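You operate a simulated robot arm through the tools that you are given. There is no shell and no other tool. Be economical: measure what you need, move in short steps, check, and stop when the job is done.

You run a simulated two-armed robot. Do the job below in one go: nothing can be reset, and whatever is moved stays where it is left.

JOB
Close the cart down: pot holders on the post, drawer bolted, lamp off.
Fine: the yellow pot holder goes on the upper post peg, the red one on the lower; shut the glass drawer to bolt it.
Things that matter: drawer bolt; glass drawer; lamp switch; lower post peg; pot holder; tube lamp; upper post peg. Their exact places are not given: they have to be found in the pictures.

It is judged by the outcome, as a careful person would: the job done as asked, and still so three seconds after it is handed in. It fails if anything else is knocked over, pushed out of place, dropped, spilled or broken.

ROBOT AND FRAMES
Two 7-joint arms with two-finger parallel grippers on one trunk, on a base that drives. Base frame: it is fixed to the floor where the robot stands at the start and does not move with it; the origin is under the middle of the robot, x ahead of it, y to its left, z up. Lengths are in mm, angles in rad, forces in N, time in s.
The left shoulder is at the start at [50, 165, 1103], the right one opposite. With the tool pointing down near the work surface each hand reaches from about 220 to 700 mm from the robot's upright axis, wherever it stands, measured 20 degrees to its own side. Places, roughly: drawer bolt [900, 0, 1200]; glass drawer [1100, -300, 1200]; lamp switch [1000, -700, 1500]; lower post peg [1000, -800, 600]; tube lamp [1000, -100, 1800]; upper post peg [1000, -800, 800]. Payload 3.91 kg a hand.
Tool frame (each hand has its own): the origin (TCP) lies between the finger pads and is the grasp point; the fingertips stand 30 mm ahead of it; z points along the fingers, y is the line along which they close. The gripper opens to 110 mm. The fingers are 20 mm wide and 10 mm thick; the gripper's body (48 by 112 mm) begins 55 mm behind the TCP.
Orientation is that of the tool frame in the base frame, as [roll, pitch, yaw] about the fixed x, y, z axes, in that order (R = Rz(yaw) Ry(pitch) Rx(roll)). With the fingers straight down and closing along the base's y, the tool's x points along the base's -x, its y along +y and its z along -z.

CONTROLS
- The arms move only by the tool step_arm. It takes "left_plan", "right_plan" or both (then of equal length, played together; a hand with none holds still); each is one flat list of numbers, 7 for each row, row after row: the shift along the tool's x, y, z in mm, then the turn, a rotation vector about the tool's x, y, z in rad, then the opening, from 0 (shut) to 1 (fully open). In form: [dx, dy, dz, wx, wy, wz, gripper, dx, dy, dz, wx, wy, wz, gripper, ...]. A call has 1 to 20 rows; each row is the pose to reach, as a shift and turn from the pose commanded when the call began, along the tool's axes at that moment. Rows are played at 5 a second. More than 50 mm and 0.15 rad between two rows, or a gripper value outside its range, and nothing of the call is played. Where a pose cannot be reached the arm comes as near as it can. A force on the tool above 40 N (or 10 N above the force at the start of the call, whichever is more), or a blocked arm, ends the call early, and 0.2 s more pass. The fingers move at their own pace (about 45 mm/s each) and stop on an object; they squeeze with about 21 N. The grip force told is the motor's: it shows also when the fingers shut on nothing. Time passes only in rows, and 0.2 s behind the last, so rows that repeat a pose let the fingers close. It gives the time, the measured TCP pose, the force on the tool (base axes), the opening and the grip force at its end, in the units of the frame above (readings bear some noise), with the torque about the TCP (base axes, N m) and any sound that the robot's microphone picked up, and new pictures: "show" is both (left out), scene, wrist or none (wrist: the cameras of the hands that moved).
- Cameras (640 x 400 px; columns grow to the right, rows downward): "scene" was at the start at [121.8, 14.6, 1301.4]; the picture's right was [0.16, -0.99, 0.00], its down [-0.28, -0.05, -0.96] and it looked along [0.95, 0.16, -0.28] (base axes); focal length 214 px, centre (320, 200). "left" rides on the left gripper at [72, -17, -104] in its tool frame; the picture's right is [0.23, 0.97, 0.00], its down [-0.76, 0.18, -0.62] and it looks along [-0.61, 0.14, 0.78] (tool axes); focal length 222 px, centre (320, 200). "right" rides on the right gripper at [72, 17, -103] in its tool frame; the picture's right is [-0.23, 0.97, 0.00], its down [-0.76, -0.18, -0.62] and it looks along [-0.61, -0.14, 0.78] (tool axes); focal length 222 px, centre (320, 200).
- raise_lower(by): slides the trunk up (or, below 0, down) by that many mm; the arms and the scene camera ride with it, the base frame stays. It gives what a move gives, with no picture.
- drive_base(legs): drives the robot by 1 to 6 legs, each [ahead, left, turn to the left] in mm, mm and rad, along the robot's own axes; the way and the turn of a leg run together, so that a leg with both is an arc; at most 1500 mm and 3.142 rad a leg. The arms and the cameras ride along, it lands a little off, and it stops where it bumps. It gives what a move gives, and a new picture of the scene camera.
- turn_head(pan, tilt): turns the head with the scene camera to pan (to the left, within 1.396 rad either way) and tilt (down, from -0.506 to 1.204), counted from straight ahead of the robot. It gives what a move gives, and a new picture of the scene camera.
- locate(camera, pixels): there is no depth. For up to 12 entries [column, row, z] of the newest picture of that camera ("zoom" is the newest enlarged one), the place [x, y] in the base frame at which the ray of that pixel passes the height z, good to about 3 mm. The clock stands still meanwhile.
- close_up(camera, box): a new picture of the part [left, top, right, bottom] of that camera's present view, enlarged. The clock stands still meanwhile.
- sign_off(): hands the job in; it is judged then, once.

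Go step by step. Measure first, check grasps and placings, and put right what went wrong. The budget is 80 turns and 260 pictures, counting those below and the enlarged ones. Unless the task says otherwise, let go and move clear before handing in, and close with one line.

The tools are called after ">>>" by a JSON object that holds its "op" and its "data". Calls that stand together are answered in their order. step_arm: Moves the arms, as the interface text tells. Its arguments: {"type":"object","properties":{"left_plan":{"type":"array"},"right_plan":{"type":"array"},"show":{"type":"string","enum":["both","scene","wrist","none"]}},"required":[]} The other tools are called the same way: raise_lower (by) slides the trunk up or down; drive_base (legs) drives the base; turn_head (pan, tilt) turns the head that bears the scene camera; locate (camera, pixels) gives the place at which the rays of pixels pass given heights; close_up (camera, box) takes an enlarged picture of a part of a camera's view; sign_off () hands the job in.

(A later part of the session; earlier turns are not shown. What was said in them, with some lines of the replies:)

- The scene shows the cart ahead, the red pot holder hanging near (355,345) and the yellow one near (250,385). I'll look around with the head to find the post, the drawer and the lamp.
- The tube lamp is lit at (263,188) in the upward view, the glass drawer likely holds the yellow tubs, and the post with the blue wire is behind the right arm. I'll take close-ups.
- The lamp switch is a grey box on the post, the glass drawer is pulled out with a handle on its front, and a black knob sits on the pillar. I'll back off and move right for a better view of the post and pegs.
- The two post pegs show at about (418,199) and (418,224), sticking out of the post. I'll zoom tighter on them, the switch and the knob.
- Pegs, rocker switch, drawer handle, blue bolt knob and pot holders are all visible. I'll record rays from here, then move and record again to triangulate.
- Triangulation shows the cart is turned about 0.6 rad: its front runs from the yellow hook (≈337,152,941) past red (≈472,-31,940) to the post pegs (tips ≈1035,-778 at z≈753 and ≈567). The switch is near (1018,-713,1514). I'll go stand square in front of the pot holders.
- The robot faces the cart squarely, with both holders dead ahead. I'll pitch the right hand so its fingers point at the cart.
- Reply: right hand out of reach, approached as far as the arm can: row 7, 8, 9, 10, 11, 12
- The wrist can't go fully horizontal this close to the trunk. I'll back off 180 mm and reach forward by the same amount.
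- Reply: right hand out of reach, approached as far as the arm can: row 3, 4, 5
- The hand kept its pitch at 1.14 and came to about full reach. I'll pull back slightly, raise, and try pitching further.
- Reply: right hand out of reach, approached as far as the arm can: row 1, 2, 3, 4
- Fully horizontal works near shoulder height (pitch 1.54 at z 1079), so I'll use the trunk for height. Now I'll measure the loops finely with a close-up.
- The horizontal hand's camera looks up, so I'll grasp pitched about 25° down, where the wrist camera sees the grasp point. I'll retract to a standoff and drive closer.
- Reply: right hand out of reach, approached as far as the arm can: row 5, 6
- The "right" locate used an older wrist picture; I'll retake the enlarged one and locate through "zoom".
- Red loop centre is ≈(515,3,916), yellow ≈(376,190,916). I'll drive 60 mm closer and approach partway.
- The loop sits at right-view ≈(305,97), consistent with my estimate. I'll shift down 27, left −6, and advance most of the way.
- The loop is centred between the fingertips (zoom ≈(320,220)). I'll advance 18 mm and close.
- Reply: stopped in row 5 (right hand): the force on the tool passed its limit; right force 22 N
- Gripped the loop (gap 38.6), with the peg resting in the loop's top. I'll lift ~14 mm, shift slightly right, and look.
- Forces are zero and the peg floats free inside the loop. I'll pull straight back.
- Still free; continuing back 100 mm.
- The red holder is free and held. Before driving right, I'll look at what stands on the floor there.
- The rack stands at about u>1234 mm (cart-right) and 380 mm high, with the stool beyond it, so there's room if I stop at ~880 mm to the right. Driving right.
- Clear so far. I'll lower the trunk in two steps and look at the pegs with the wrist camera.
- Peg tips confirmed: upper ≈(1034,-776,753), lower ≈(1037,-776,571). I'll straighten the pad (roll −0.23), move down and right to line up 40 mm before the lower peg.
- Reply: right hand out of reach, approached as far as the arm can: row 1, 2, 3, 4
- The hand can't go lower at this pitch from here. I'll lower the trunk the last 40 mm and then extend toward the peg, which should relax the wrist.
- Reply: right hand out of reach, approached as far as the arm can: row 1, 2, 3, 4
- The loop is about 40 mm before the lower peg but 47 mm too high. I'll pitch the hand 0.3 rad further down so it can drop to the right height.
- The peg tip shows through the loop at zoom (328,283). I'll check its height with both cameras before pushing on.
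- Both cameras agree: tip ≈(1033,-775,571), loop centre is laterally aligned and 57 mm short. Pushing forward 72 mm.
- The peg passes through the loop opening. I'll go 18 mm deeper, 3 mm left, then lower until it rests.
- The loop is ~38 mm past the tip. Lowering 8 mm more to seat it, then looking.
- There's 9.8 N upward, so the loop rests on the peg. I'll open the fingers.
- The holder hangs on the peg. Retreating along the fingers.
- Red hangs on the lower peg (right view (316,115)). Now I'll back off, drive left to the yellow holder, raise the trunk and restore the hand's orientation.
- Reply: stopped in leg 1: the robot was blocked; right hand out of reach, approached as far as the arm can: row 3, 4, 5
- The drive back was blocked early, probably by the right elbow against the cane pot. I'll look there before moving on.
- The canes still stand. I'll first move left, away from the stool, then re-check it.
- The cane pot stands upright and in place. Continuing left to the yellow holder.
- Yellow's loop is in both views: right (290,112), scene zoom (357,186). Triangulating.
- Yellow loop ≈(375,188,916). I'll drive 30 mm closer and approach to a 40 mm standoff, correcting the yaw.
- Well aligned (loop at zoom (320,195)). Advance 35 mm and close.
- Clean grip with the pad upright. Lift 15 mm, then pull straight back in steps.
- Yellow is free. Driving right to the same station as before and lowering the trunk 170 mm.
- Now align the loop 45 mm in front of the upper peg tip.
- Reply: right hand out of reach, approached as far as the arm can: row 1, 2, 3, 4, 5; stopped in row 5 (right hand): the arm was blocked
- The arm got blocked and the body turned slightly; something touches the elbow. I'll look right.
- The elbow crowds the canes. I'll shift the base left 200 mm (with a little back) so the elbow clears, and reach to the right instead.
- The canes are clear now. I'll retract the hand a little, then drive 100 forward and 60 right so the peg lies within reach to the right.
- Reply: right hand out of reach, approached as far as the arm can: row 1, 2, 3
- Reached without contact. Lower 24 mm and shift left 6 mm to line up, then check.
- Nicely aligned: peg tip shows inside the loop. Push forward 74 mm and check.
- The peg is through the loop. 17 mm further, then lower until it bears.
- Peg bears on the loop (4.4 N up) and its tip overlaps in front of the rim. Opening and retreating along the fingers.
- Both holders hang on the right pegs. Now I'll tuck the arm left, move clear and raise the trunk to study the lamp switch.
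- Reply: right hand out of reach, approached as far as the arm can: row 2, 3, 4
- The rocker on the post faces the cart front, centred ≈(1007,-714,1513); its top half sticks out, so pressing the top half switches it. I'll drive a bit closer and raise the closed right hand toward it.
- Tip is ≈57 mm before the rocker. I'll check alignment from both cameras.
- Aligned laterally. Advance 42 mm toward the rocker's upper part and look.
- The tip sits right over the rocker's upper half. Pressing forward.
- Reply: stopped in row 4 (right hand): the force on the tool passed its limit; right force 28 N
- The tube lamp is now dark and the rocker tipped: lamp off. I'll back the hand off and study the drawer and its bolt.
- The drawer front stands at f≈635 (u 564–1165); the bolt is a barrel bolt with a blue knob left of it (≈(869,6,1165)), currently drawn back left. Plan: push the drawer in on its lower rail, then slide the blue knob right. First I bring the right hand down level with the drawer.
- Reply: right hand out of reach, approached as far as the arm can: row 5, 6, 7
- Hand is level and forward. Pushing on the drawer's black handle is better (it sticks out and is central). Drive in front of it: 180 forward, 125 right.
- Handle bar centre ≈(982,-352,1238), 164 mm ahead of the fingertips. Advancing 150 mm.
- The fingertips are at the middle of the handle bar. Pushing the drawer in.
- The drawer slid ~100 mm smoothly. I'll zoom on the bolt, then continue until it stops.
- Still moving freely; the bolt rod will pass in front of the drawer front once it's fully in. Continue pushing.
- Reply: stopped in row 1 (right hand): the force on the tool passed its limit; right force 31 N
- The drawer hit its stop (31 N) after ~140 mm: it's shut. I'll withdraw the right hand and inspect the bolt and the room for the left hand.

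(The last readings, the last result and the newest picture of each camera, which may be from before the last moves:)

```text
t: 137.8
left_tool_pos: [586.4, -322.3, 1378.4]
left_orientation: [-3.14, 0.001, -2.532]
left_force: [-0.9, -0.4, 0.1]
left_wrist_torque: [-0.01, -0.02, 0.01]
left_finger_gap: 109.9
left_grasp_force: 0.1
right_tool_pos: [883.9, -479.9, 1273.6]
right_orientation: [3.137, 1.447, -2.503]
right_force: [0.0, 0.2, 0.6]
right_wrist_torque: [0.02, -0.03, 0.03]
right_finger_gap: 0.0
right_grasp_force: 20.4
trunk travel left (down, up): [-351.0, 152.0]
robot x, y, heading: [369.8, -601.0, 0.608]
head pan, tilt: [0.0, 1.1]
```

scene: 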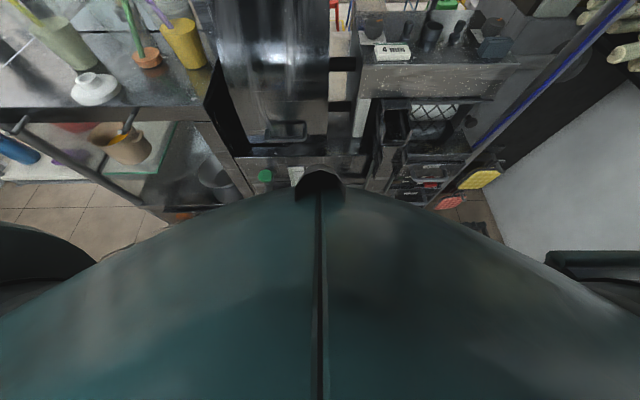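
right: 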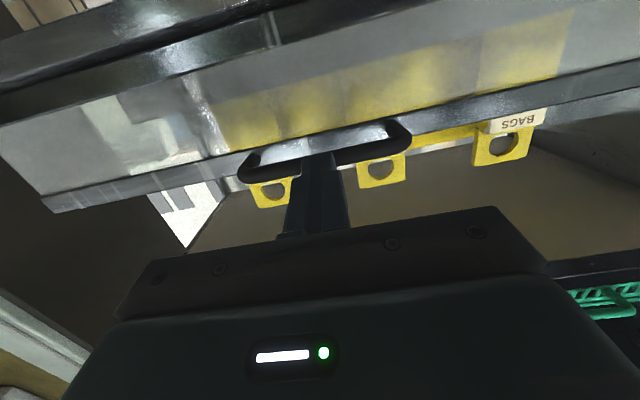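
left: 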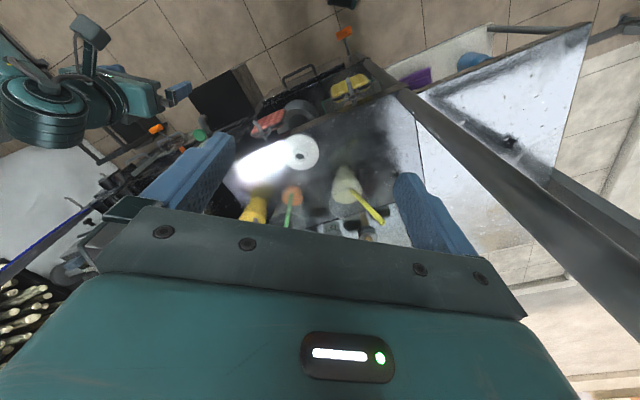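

Nothing blocks the left hand above the drum (top ≈1160). I'll move 35 mm forward and bring the left hand, pitched 40° forward, near the blue knob (≈(886,10,1165)).

>>> {"op": "drive_base", "data": {"legs": [[35, 0, 0]]}}

>>> {"op": "step_arm", "data": {"left_plan": [-38, 15, 13, 0, -0.1, 0, 0.8, -76, 30, 26, 0, -0.2, 0, 0.6, -114, 45, 39, 0, -0.3, 0, 0.5, -152, 60, 52, 0, -0.4, 0, 0.5, -190, 75, 65, 0, -0.5, 0, 0.5, -228, 90, 78, 0, -0.6, 0, 0.5, -260, 104, 88, 0, -0.7, 0, 0.5, -260, 104, 88, 0, -0.7, 0, 0.5], "show": "wrist"}}

>>> {"op": "turn_head", "data": {"pan": 0.2, "tilt": 0.35}}

```text
t: 138.7
left_tool_pos: [601.4, -313.0, 1377.7]
left_orientation: [-3.139, 0.0, -2.532]
left_force: [-0.9, -0.2, 0.3]
left_wrist_torque: [0.03, -0.01, 0.01]
left_finger_gap: 109.8
left_grasp_force: 0.1
right_tool_pos: [898.0, -471.2, 1273.6]
right_orientation: [3.132, 1.446, -2.509]
right_force: [-1.2, -0.5, 0.3]
right_wrist_torque: [-0.01, -0.05, 0.02]
right_finger_gap: 0.0
right_grasp_force: 20.8
trunk travel left (down, up): [-351.0, 152.0]
robot x, y, heading: [383.3, -590.0, 0.609]
head pan, tilt: [0.0, 1.1]
stopped in leg 1: the robot was blocked; the commanded pose is now the measured one
```

scene: 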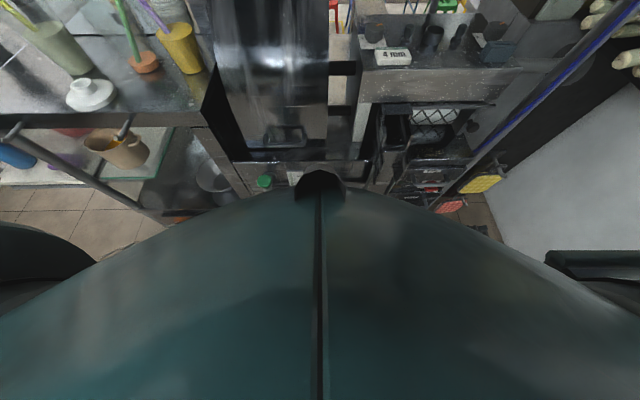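

```text
t: 140.5
left_tool_pos: [755.0, -78.0, 1289.9]
left_orientation: [-3.14, 0.699, -2.529]
left_force: [0.5, 0.3, -0.4]
left_wrist_torque: [0.01, -0.01, -0.02]
left_finger_gap: 55.1
left_grasp_force: 0.0
right_tool_pos: [898.0, -471.4, 1273.5]
right_orientation: [3.133, 1.445, -2.507]
right_force: [-0.2, -0.6, 0.4]
right_wrist_torque: [-0.02, 0.0, 0.01]
right_finger_gap: 0.0
right_grasp_force: 21.0
trunk travel left (down, up): [-351.0, 152.0]
robot x, y, heading: [383.6, -590.2, 0.611]
head pan, tilt: [0.0, 1.1]
```

left: 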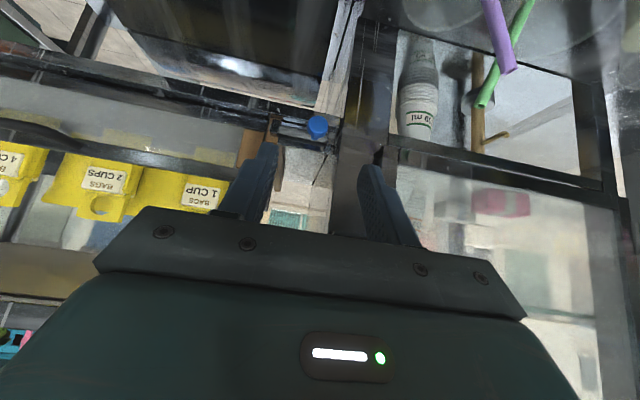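

```text
t: 141.6
left_tool_pos: [754.2, -77.8, 1287.3]
left_orientation: [-3.142, 0.699, -2.532]
left_force: [0.0, -0.1, 0.4]
left_wrist_torque: [-0.01, 0.02, -0.05]
left_finger_gap: 55.1
left_grasp_force: 0.1
right_tool_pos: [898.2, -470.5, 1273.9]
right_orientation: [3.134, 1.446, -2.508]
right_force: [0.2, 0.0, -0.3]
right_wrist_torque: [0.0, 0.02, 0.02]
right_finger_gap: 0.0
right_grasp_force: 21.2
trunk travel left (down, up): [-351.0, 152.0]
robot x, y, heading: [382.8, -590.0, 0.607]
head pan, tilt: [0.201, 0.351]
```

scene: 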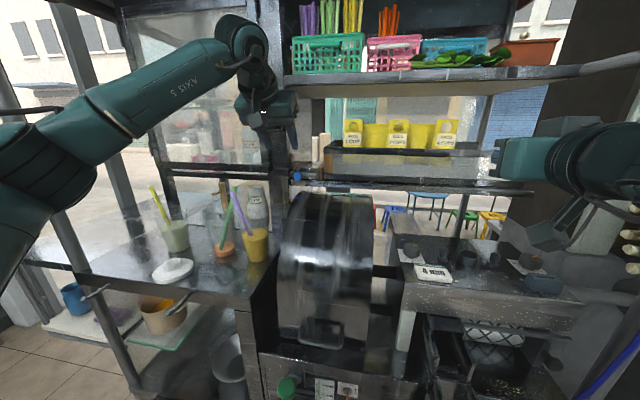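

The base touched something low after 15 mm, so no further forward. Knob at left view (317,126) and scene (297,177): triangulating, with a zoomed look.

>>> {"op": "close_up", "data": {"camera": "left", "box": [240, 80, 400, 180]}}

>>> {"op": "locate", "data": {"camera": "zoom", "pixels": [[310, 185, 1165], [310, 185, 1200], [205, 168, 1165], [155, 195, 1165]]}}

>>> {"op": "close_up", "data": {"camera": "scene", "box": [270, 155, 334, 195]}}

>>> {"op": "locate", "data": {"camera": "zoom", "pixels": [[268, 215, 1165], [268, 215, 1200], [268, 215, 1140]]}}

```text
4.00 times, centred on (320, 130) of left
```

zoom: 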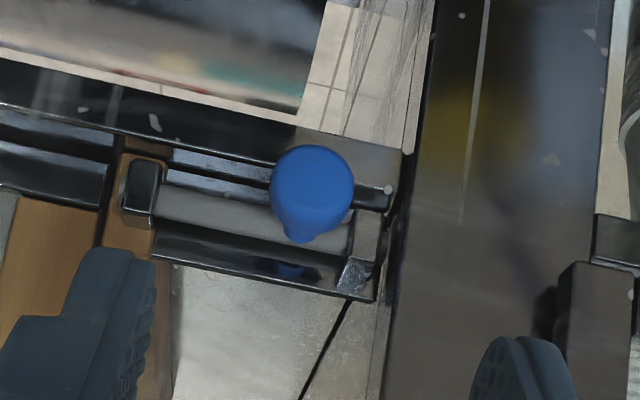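

```text
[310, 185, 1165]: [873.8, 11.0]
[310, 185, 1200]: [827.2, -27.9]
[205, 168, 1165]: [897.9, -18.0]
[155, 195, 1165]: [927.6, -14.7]
```

```text
10.00 times, centred on (302, 175) of scene
```

zoom: 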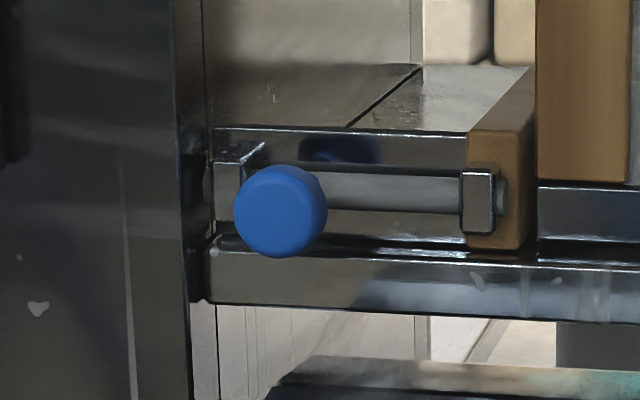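

```text
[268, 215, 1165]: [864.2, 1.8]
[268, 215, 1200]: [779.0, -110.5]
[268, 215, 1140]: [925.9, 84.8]
```

Knob face ≈(880,18,1159), ~29 mm across with ~15 mm to the pillar. I'll straddle it with a 38 mm opening; first to a standoff 40 mm out.

>>> {"op": "step_arm", "data": {"left_plan": [-12, 2, 34, 0, 0, 0, 0.345, -24, 4, 68, 0, 0, 0, 0.345, -36, 5.5, 102, 0, 0, 0, 0.345, -47, 7, 133, 0, 0, 0, 0.345, -47, 7, 133, 0, 0, 0, 0.345], "show": "none"}}

>>> {"op": "close_up", "data": {"camera": "left", "box": [240, 80, 400, 180]}}

>>> {"op": "close_up", "data": {"camera": "scene", "box": [250, 135, 346, 195]}}

```text
t: 142.8
left_tool_pos: [852.3, -0.8, 1216.9]
left_orientation: [-3.141, 0.701, -2.532]
left_force: [-1.1, 1.0, -0.2]
left_wrist_torque: [0.0, -0.04, 0.01]
left_finger_gap: 38.2
left_grasp_force: 0.0
right_tool_pos: [898.6, -470.4, 1273.4]
right_orientation: [3.137, 1.446, -2.506]
right_force: [0.4, 0.2, 0.0]
right_wrist_torque: [0.01, -0.03, -0.02]
right_finger_gap: 0.0
right_grasp_force: 20.6
trunk travel left (down, up): [-351.0, 152.0]
robot x, y, heading: [382.8, -590.0, 0.608]
head pan, tilt: [0.201, 0.351]
```

```text
4.00 times, centred on (320, 130) of left
```

zoom: 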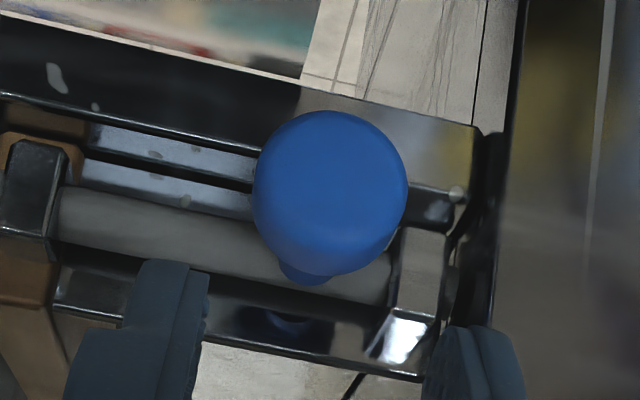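

```text
6.67 times, centred on (298, 165) of scene
```

zoom: 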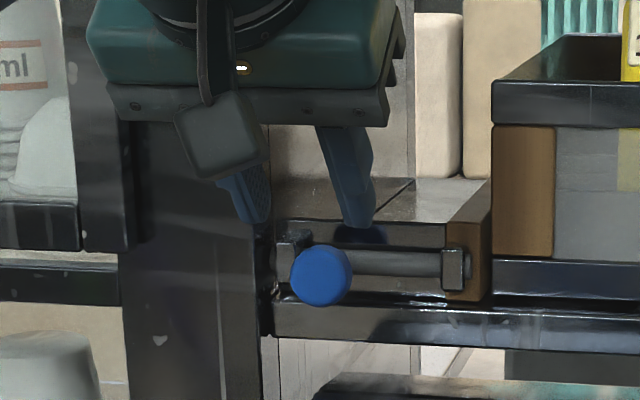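

The knob is centred between the fingers in the left view, with clearance to the pillar. Advance 45 mm and close on it.

>>> {"op": "step_arm", "data": {"left_plan": [1, 0, 15, 0, 0, 0, 0.345, 2, 0, 30, 0, 0, 0, 0.345, 3, 0, 44, 0, 0, 0, 0.345, 3, 0, 44, 0, 0, 0, 0.345], "show": "none"}}

>>> {"op": "close_up", "data": {"camera": "left", "box": [240, 100, 400, 200]}}

```text
t: 143.8
left_tool_pos: [872.1, 13.0, 1182.6]
left_orientation: [-3.14, 0.7, -2.53]
left_force: [-3.3, -1.5, 1.4]
left_wrist_torque: [-0.01, 0.01, 0.1]
left_finger_gap: 37.9
left_grasp_force: 0.1
right_tool_pos: [898.6, -471.8, 1273.4]
right_orientation: [3.135, 1.447, -2.507]
right_force: [0.1, 0.0, 0.1]
right_wrist_torque: [-0.02, -0.03, 0.03]
right_finger_gap: 0.0
right_grasp_force: 20.8
trunk travel left (down, up): [-351.0, 152.0]
robot x, y, heading: [383.8, -593.1, 0.607]
head pan, tilt: [0.201, 0.351]
```

```text
4.00 times, centred on (320, 150) of left
```

zoom: 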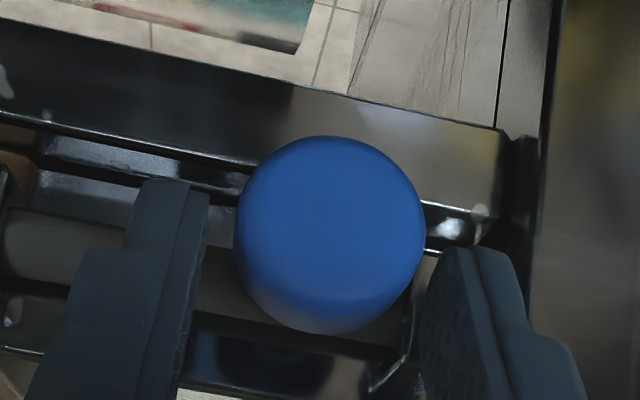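

Fingers straddle the knob. Closing, then sliding it right (−y) step by step.

>>> {"op": "step_arm", "data": {"left_plan": [0, 0, -2, 0, 0, 0, 0.1, 0, 0, -2, 0, 0, 0, 0.1, 0, 0, -2, 0, 0, 0, 0.1, 0, -8, -2, 0, 0, 0, 0.1, 0, -16, -2, 0, 0, 0, 0.1, 0, -24, -2, 0, 0, 0, 0.1, 0, -24, -2, 0, 0, 0, 0.1], "show": "none"}}

>>> {"op": "close_up", "data": {"camera": "left", "box": [200, 80, 440, 230]}}

>>> {"op": "close_up", "data": {"camera": "scene", "box": [250, 135, 346, 195]}}

```text
t: 145.4
left_tool_pos: [886.4, -8.7, 1183.6]
left_orientation: [-3.141, 0.702, -2.529]
left_force: [11.5, 8.5, 4.7]
left_wrist_torque: [0.26, -0.34, -0.02]
left_finger_gap: 26.4
left_grasp_force: 45.1
right_tool_pos: [901.8, -469.2, 1271.8]
right_orientation: [3.134, 1.444, -2.506]
right_force: [0.1, -0.1, 0.3]
right_wrist_torque: [-0.01, -0.02, -0.03]
right_finger_gap: 0.0
right_grasp_force: 21.5
trunk travel left (down, up): [-351.0, 152.0]
robot x, y, heading: [384.0, -588.9, 0.607]
head pan, tilt: [0.201, 0.351]
```

```text
2.67 times, centred on (320, 155) of left
```

zoom: 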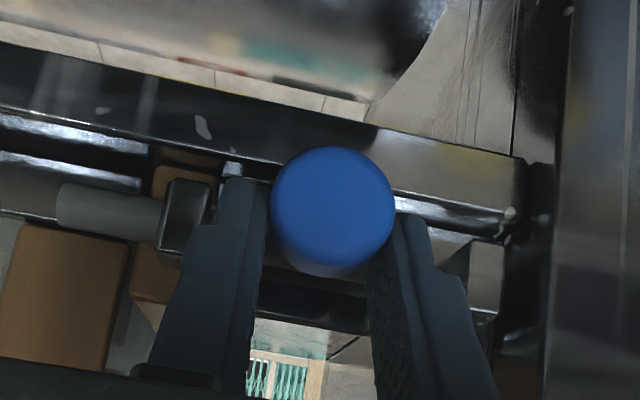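

```text
6.67 times, centred on (298, 165) of scene
```

zoom: 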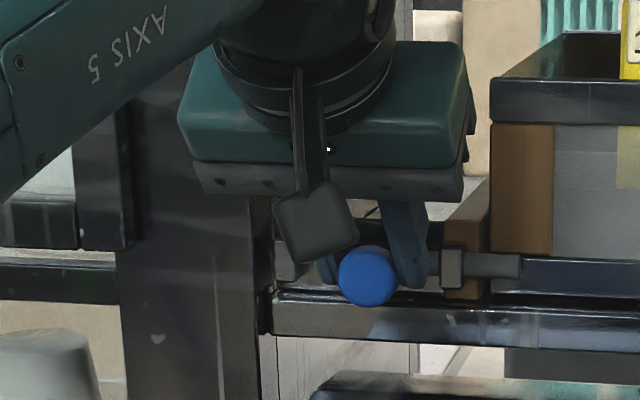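

The rod now reaches across in front of the drawer. I'll push a bit further right until it stops.

>>> {"op": "step_arm", "data": {"left_plan": [0, -5, 0, 0, 0, 0, 0.1, 0, -10, 0, 0, 0, 0, 0.1, 0, -15, 0, 0, 0, 0, 0.1, 0, -15, 0, 0, 0, 0, 0.1], "show": "none"}}

>>> {"op": "close_up", "data": {"camera": "scene", "box": [250, 135, 346, 195]}}

```text
t: 146.4
left_tool_pos: [893.2, -16.9, 1182.8]
left_orientation: [-3.14, 0.698, -2.525]
left_force: [3.0, 13.1, 7.0]
left_wrist_torque: [0.07, 0.42, 0.14]
left_finger_gap: 26.7
left_grasp_force: 44.7
right_tool_pos: [899.8, -469.0, 1274.0]
right_orientation: [-3.138, 1.445, -2.498]
right_force: [1.0, 0.1, 0.4]
right_wrist_torque: [0.0, 0.0, -0.01]
right_finger_gap: 0.0
right_grasp_force: 21.4
trunk travel left (down, up): [-351.0, 152.0]
robot x, y, heading: [383.0, -590.2, 0.608]
head pan, tilt: [0.201, 0.351]
```

```text
6.67 times, centred on (298, 165) of scene
```

zoom: 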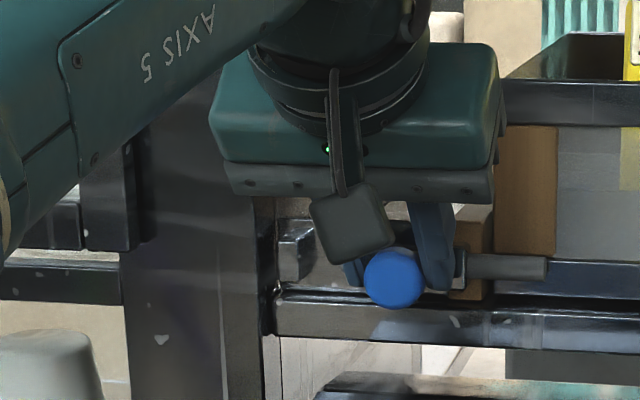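

The finger has reached the guide. I'll release, back out, close, and push the knob the last bit from its left side.

>>> {"op": "step_arm", "data": {"left_plan": [0, 1, 0, 0, 0, 0, 0.36, 0, 1, 0, 0, 0, 0, 0.36, 0, 1, -25, 0, 0, 0, 0.36, 0, 1, -50, 0, 0, 0, 0.2, 0, 15, -50, 0, 0, 0, 0, 0, 31, -50, 0, 0, 0, 0, 0, 31, -50, 0, 0, 0, 0], "show": "none"}}

>>> {"op": "close_up", "data": {"camera": "left", "box": [200, 60, 440, 210]}}

>>> {"op": "close_up", "data": {"camera": "scene", "box": [250, 135, 346, 195]}}

```text
t: 148.0
left_tool_pos: [850.3, -14.1, 1222.0]
left_orientation: [-3.139, 0.698, -2.531]
left_force: [-0.1, -0.5, 0.1]
left_wrist_torque: [-0.02, 0.01, 0.0]
left_finger_gap: 0.0
left_grasp_force: 21.1
right_tool_pos: [899.6, -471.9, 1272.9]
right_orientation: [3.131, 1.445, -2.505]
right_force: [0.5, 0.2, -0.4]
right_wrist_torque: [0.01, -0.01, -0.02]
right_finger_gap: 0.0
right_grasp_force: 20.5
trunk travel left (down, up): [-351.0, 152.0]
robot x, y, heading: [383.2, -589.7, 0.606]
head pan, tilt: [0.201, 0.351]
```

```text
2.67 times, centred on (320, 135) of left
```

zoom: 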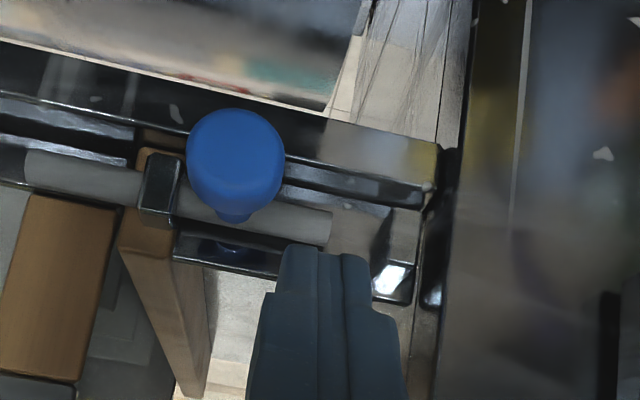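

```text
6.67 times, centred on (298, 165) of scene
5 turns are left
```

zoom: 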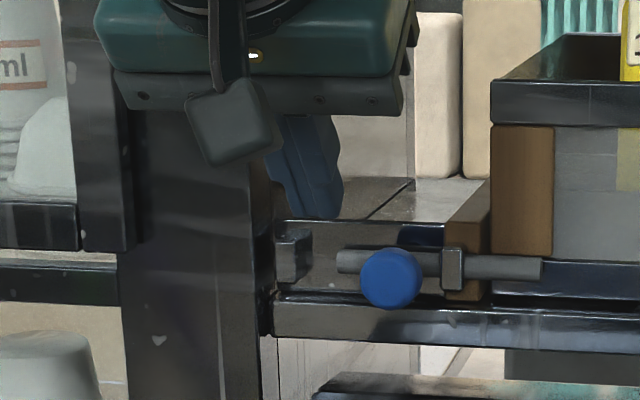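

Five turns remain. The knob has ~10 mm left to travel; I'll push it from the left now.

>>> {"op": "step_arm", "data": {"left_plan": [1, 0, 20, 0, 0, 0, 0, 2, 0, 42, 0, 0, 0, 0, 2, -8, 42, 0, 0, 0, 0, 2, -14, 42, 0, 0, 0, 0, 2, -20, 42, 0, 0, 0, 0, 2, -23, 42, 0, 0, 0, 0], "show": "scene"}}

```text
t: 149.4
left_tool_pos: [873.8, -4.5, 1187.0]
left_orientation: [3.142, 0.699, -2.51]
left_force: [-26.1, 27.2, 2.1]
left_wrist_torque: [0.64, 0.59, 0.48]
left_finger_gap: 0.1
left_grasp_force: 21.4
right_tool_pos: [894.6, -466.0, 1275.9]
right_orientation: [-3.107, 1.447, -2.464]
right_force: [0.3, 0.2, 0.5]
right_wrist_torque: [-0.01, 0.02, 0.0]
right_finger_gap: 0.0
right_grasp_force: 20.4
trunk travel left (down, up): [-351.0, 152.0]
robot x, y, heading: [383.8, -594.5, 0.608]
head pan, tilt: [0.201, 0.351]
4 turns are left
```

scene: 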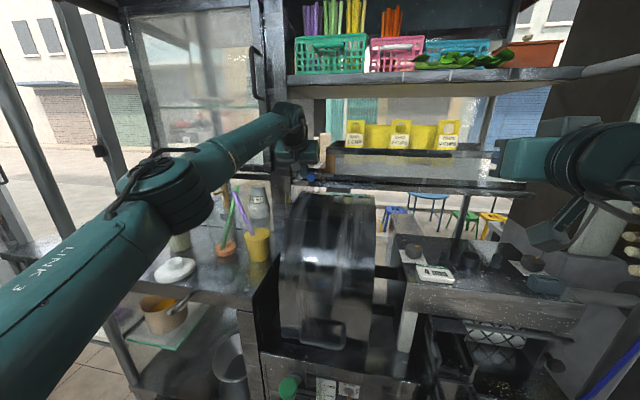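

The knob stands against its stop (≈37 N), so the bolt is fully shot. Backing the left hand out and away.

>>> {"op": "step_arm", "data": {"left_plan": [0, 6, 0, 0, 0, 0, 0, 0, 6, -35, 0, 0, 0, 0, 0, 6, -75, 0, 0, 0, 0, 15, 0, -110, 0, 0, 0, 0, 30, -10, -145, 0, 0, 0, 0], "show": "scene"}}

>>> {"op": "close_up", "data": {"camera": "scene", "box": [250, 135, 346, 195]}}

```text
t: 150.6
left_tool_pos: [794.8, -96.3, 1280.7]
left_orientation: [-3.138, 0.697, -2.529]
left_force: [0.7, 0.6, 0.1]
left_wrist_torque: [0.01, 0.01, 0.01]
left_finger_gap: 0.1
left_grasp_force: 20.9
right_tool_pos: [899.3, -469.9, 1273.0]
right_orientation: [3.139, 1.445, -2.503]
right_force: [0.4, 0.2, -0.6]
right_wrist_torque: [0.01, 0.02, 0.0]
right_finger_gap: 0.0
right_grasp_force: 21.0
trunk travel left (down, up): [-351.0, 152.0]
robot x, y, heading: [385.8, -588.1, 0.607]
head pan, tilt: [0.201, 0.351]
```

scene: 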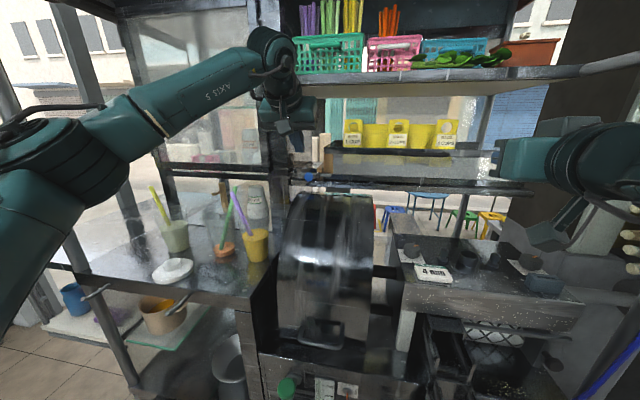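

```text
6.67 times, centred on (298, 165) of scene
3 turns are left
```

zoom: 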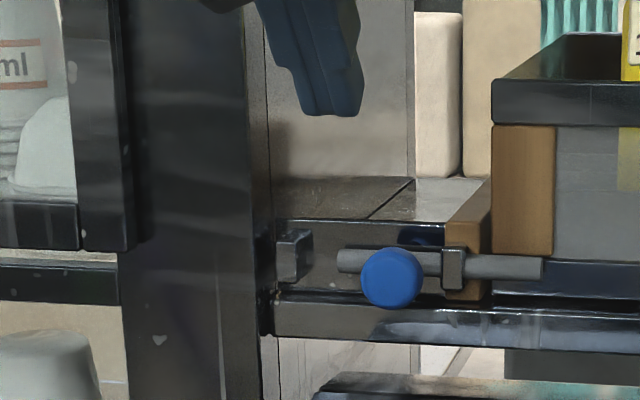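

The drawer is shut with the bolt rod across its front, and the knob didn't budge under the extra push, so it is at its stop. The lamp is dark, both holders are on their pegs, and the hands are clear. Handing in.

>>> {"op": "sign_off", "data": {}}

```text
The job is handed in.
```

The cart is closed down: the yellow pot holder is on the upper post peg and the red on the lower, the glass drawer is shut with its bolt slid across, and the lamp is off. The base was blocked twice on the way, once probably against the cane pot, which stayed upright, and once against something low in front of the cart that I couldn't see.
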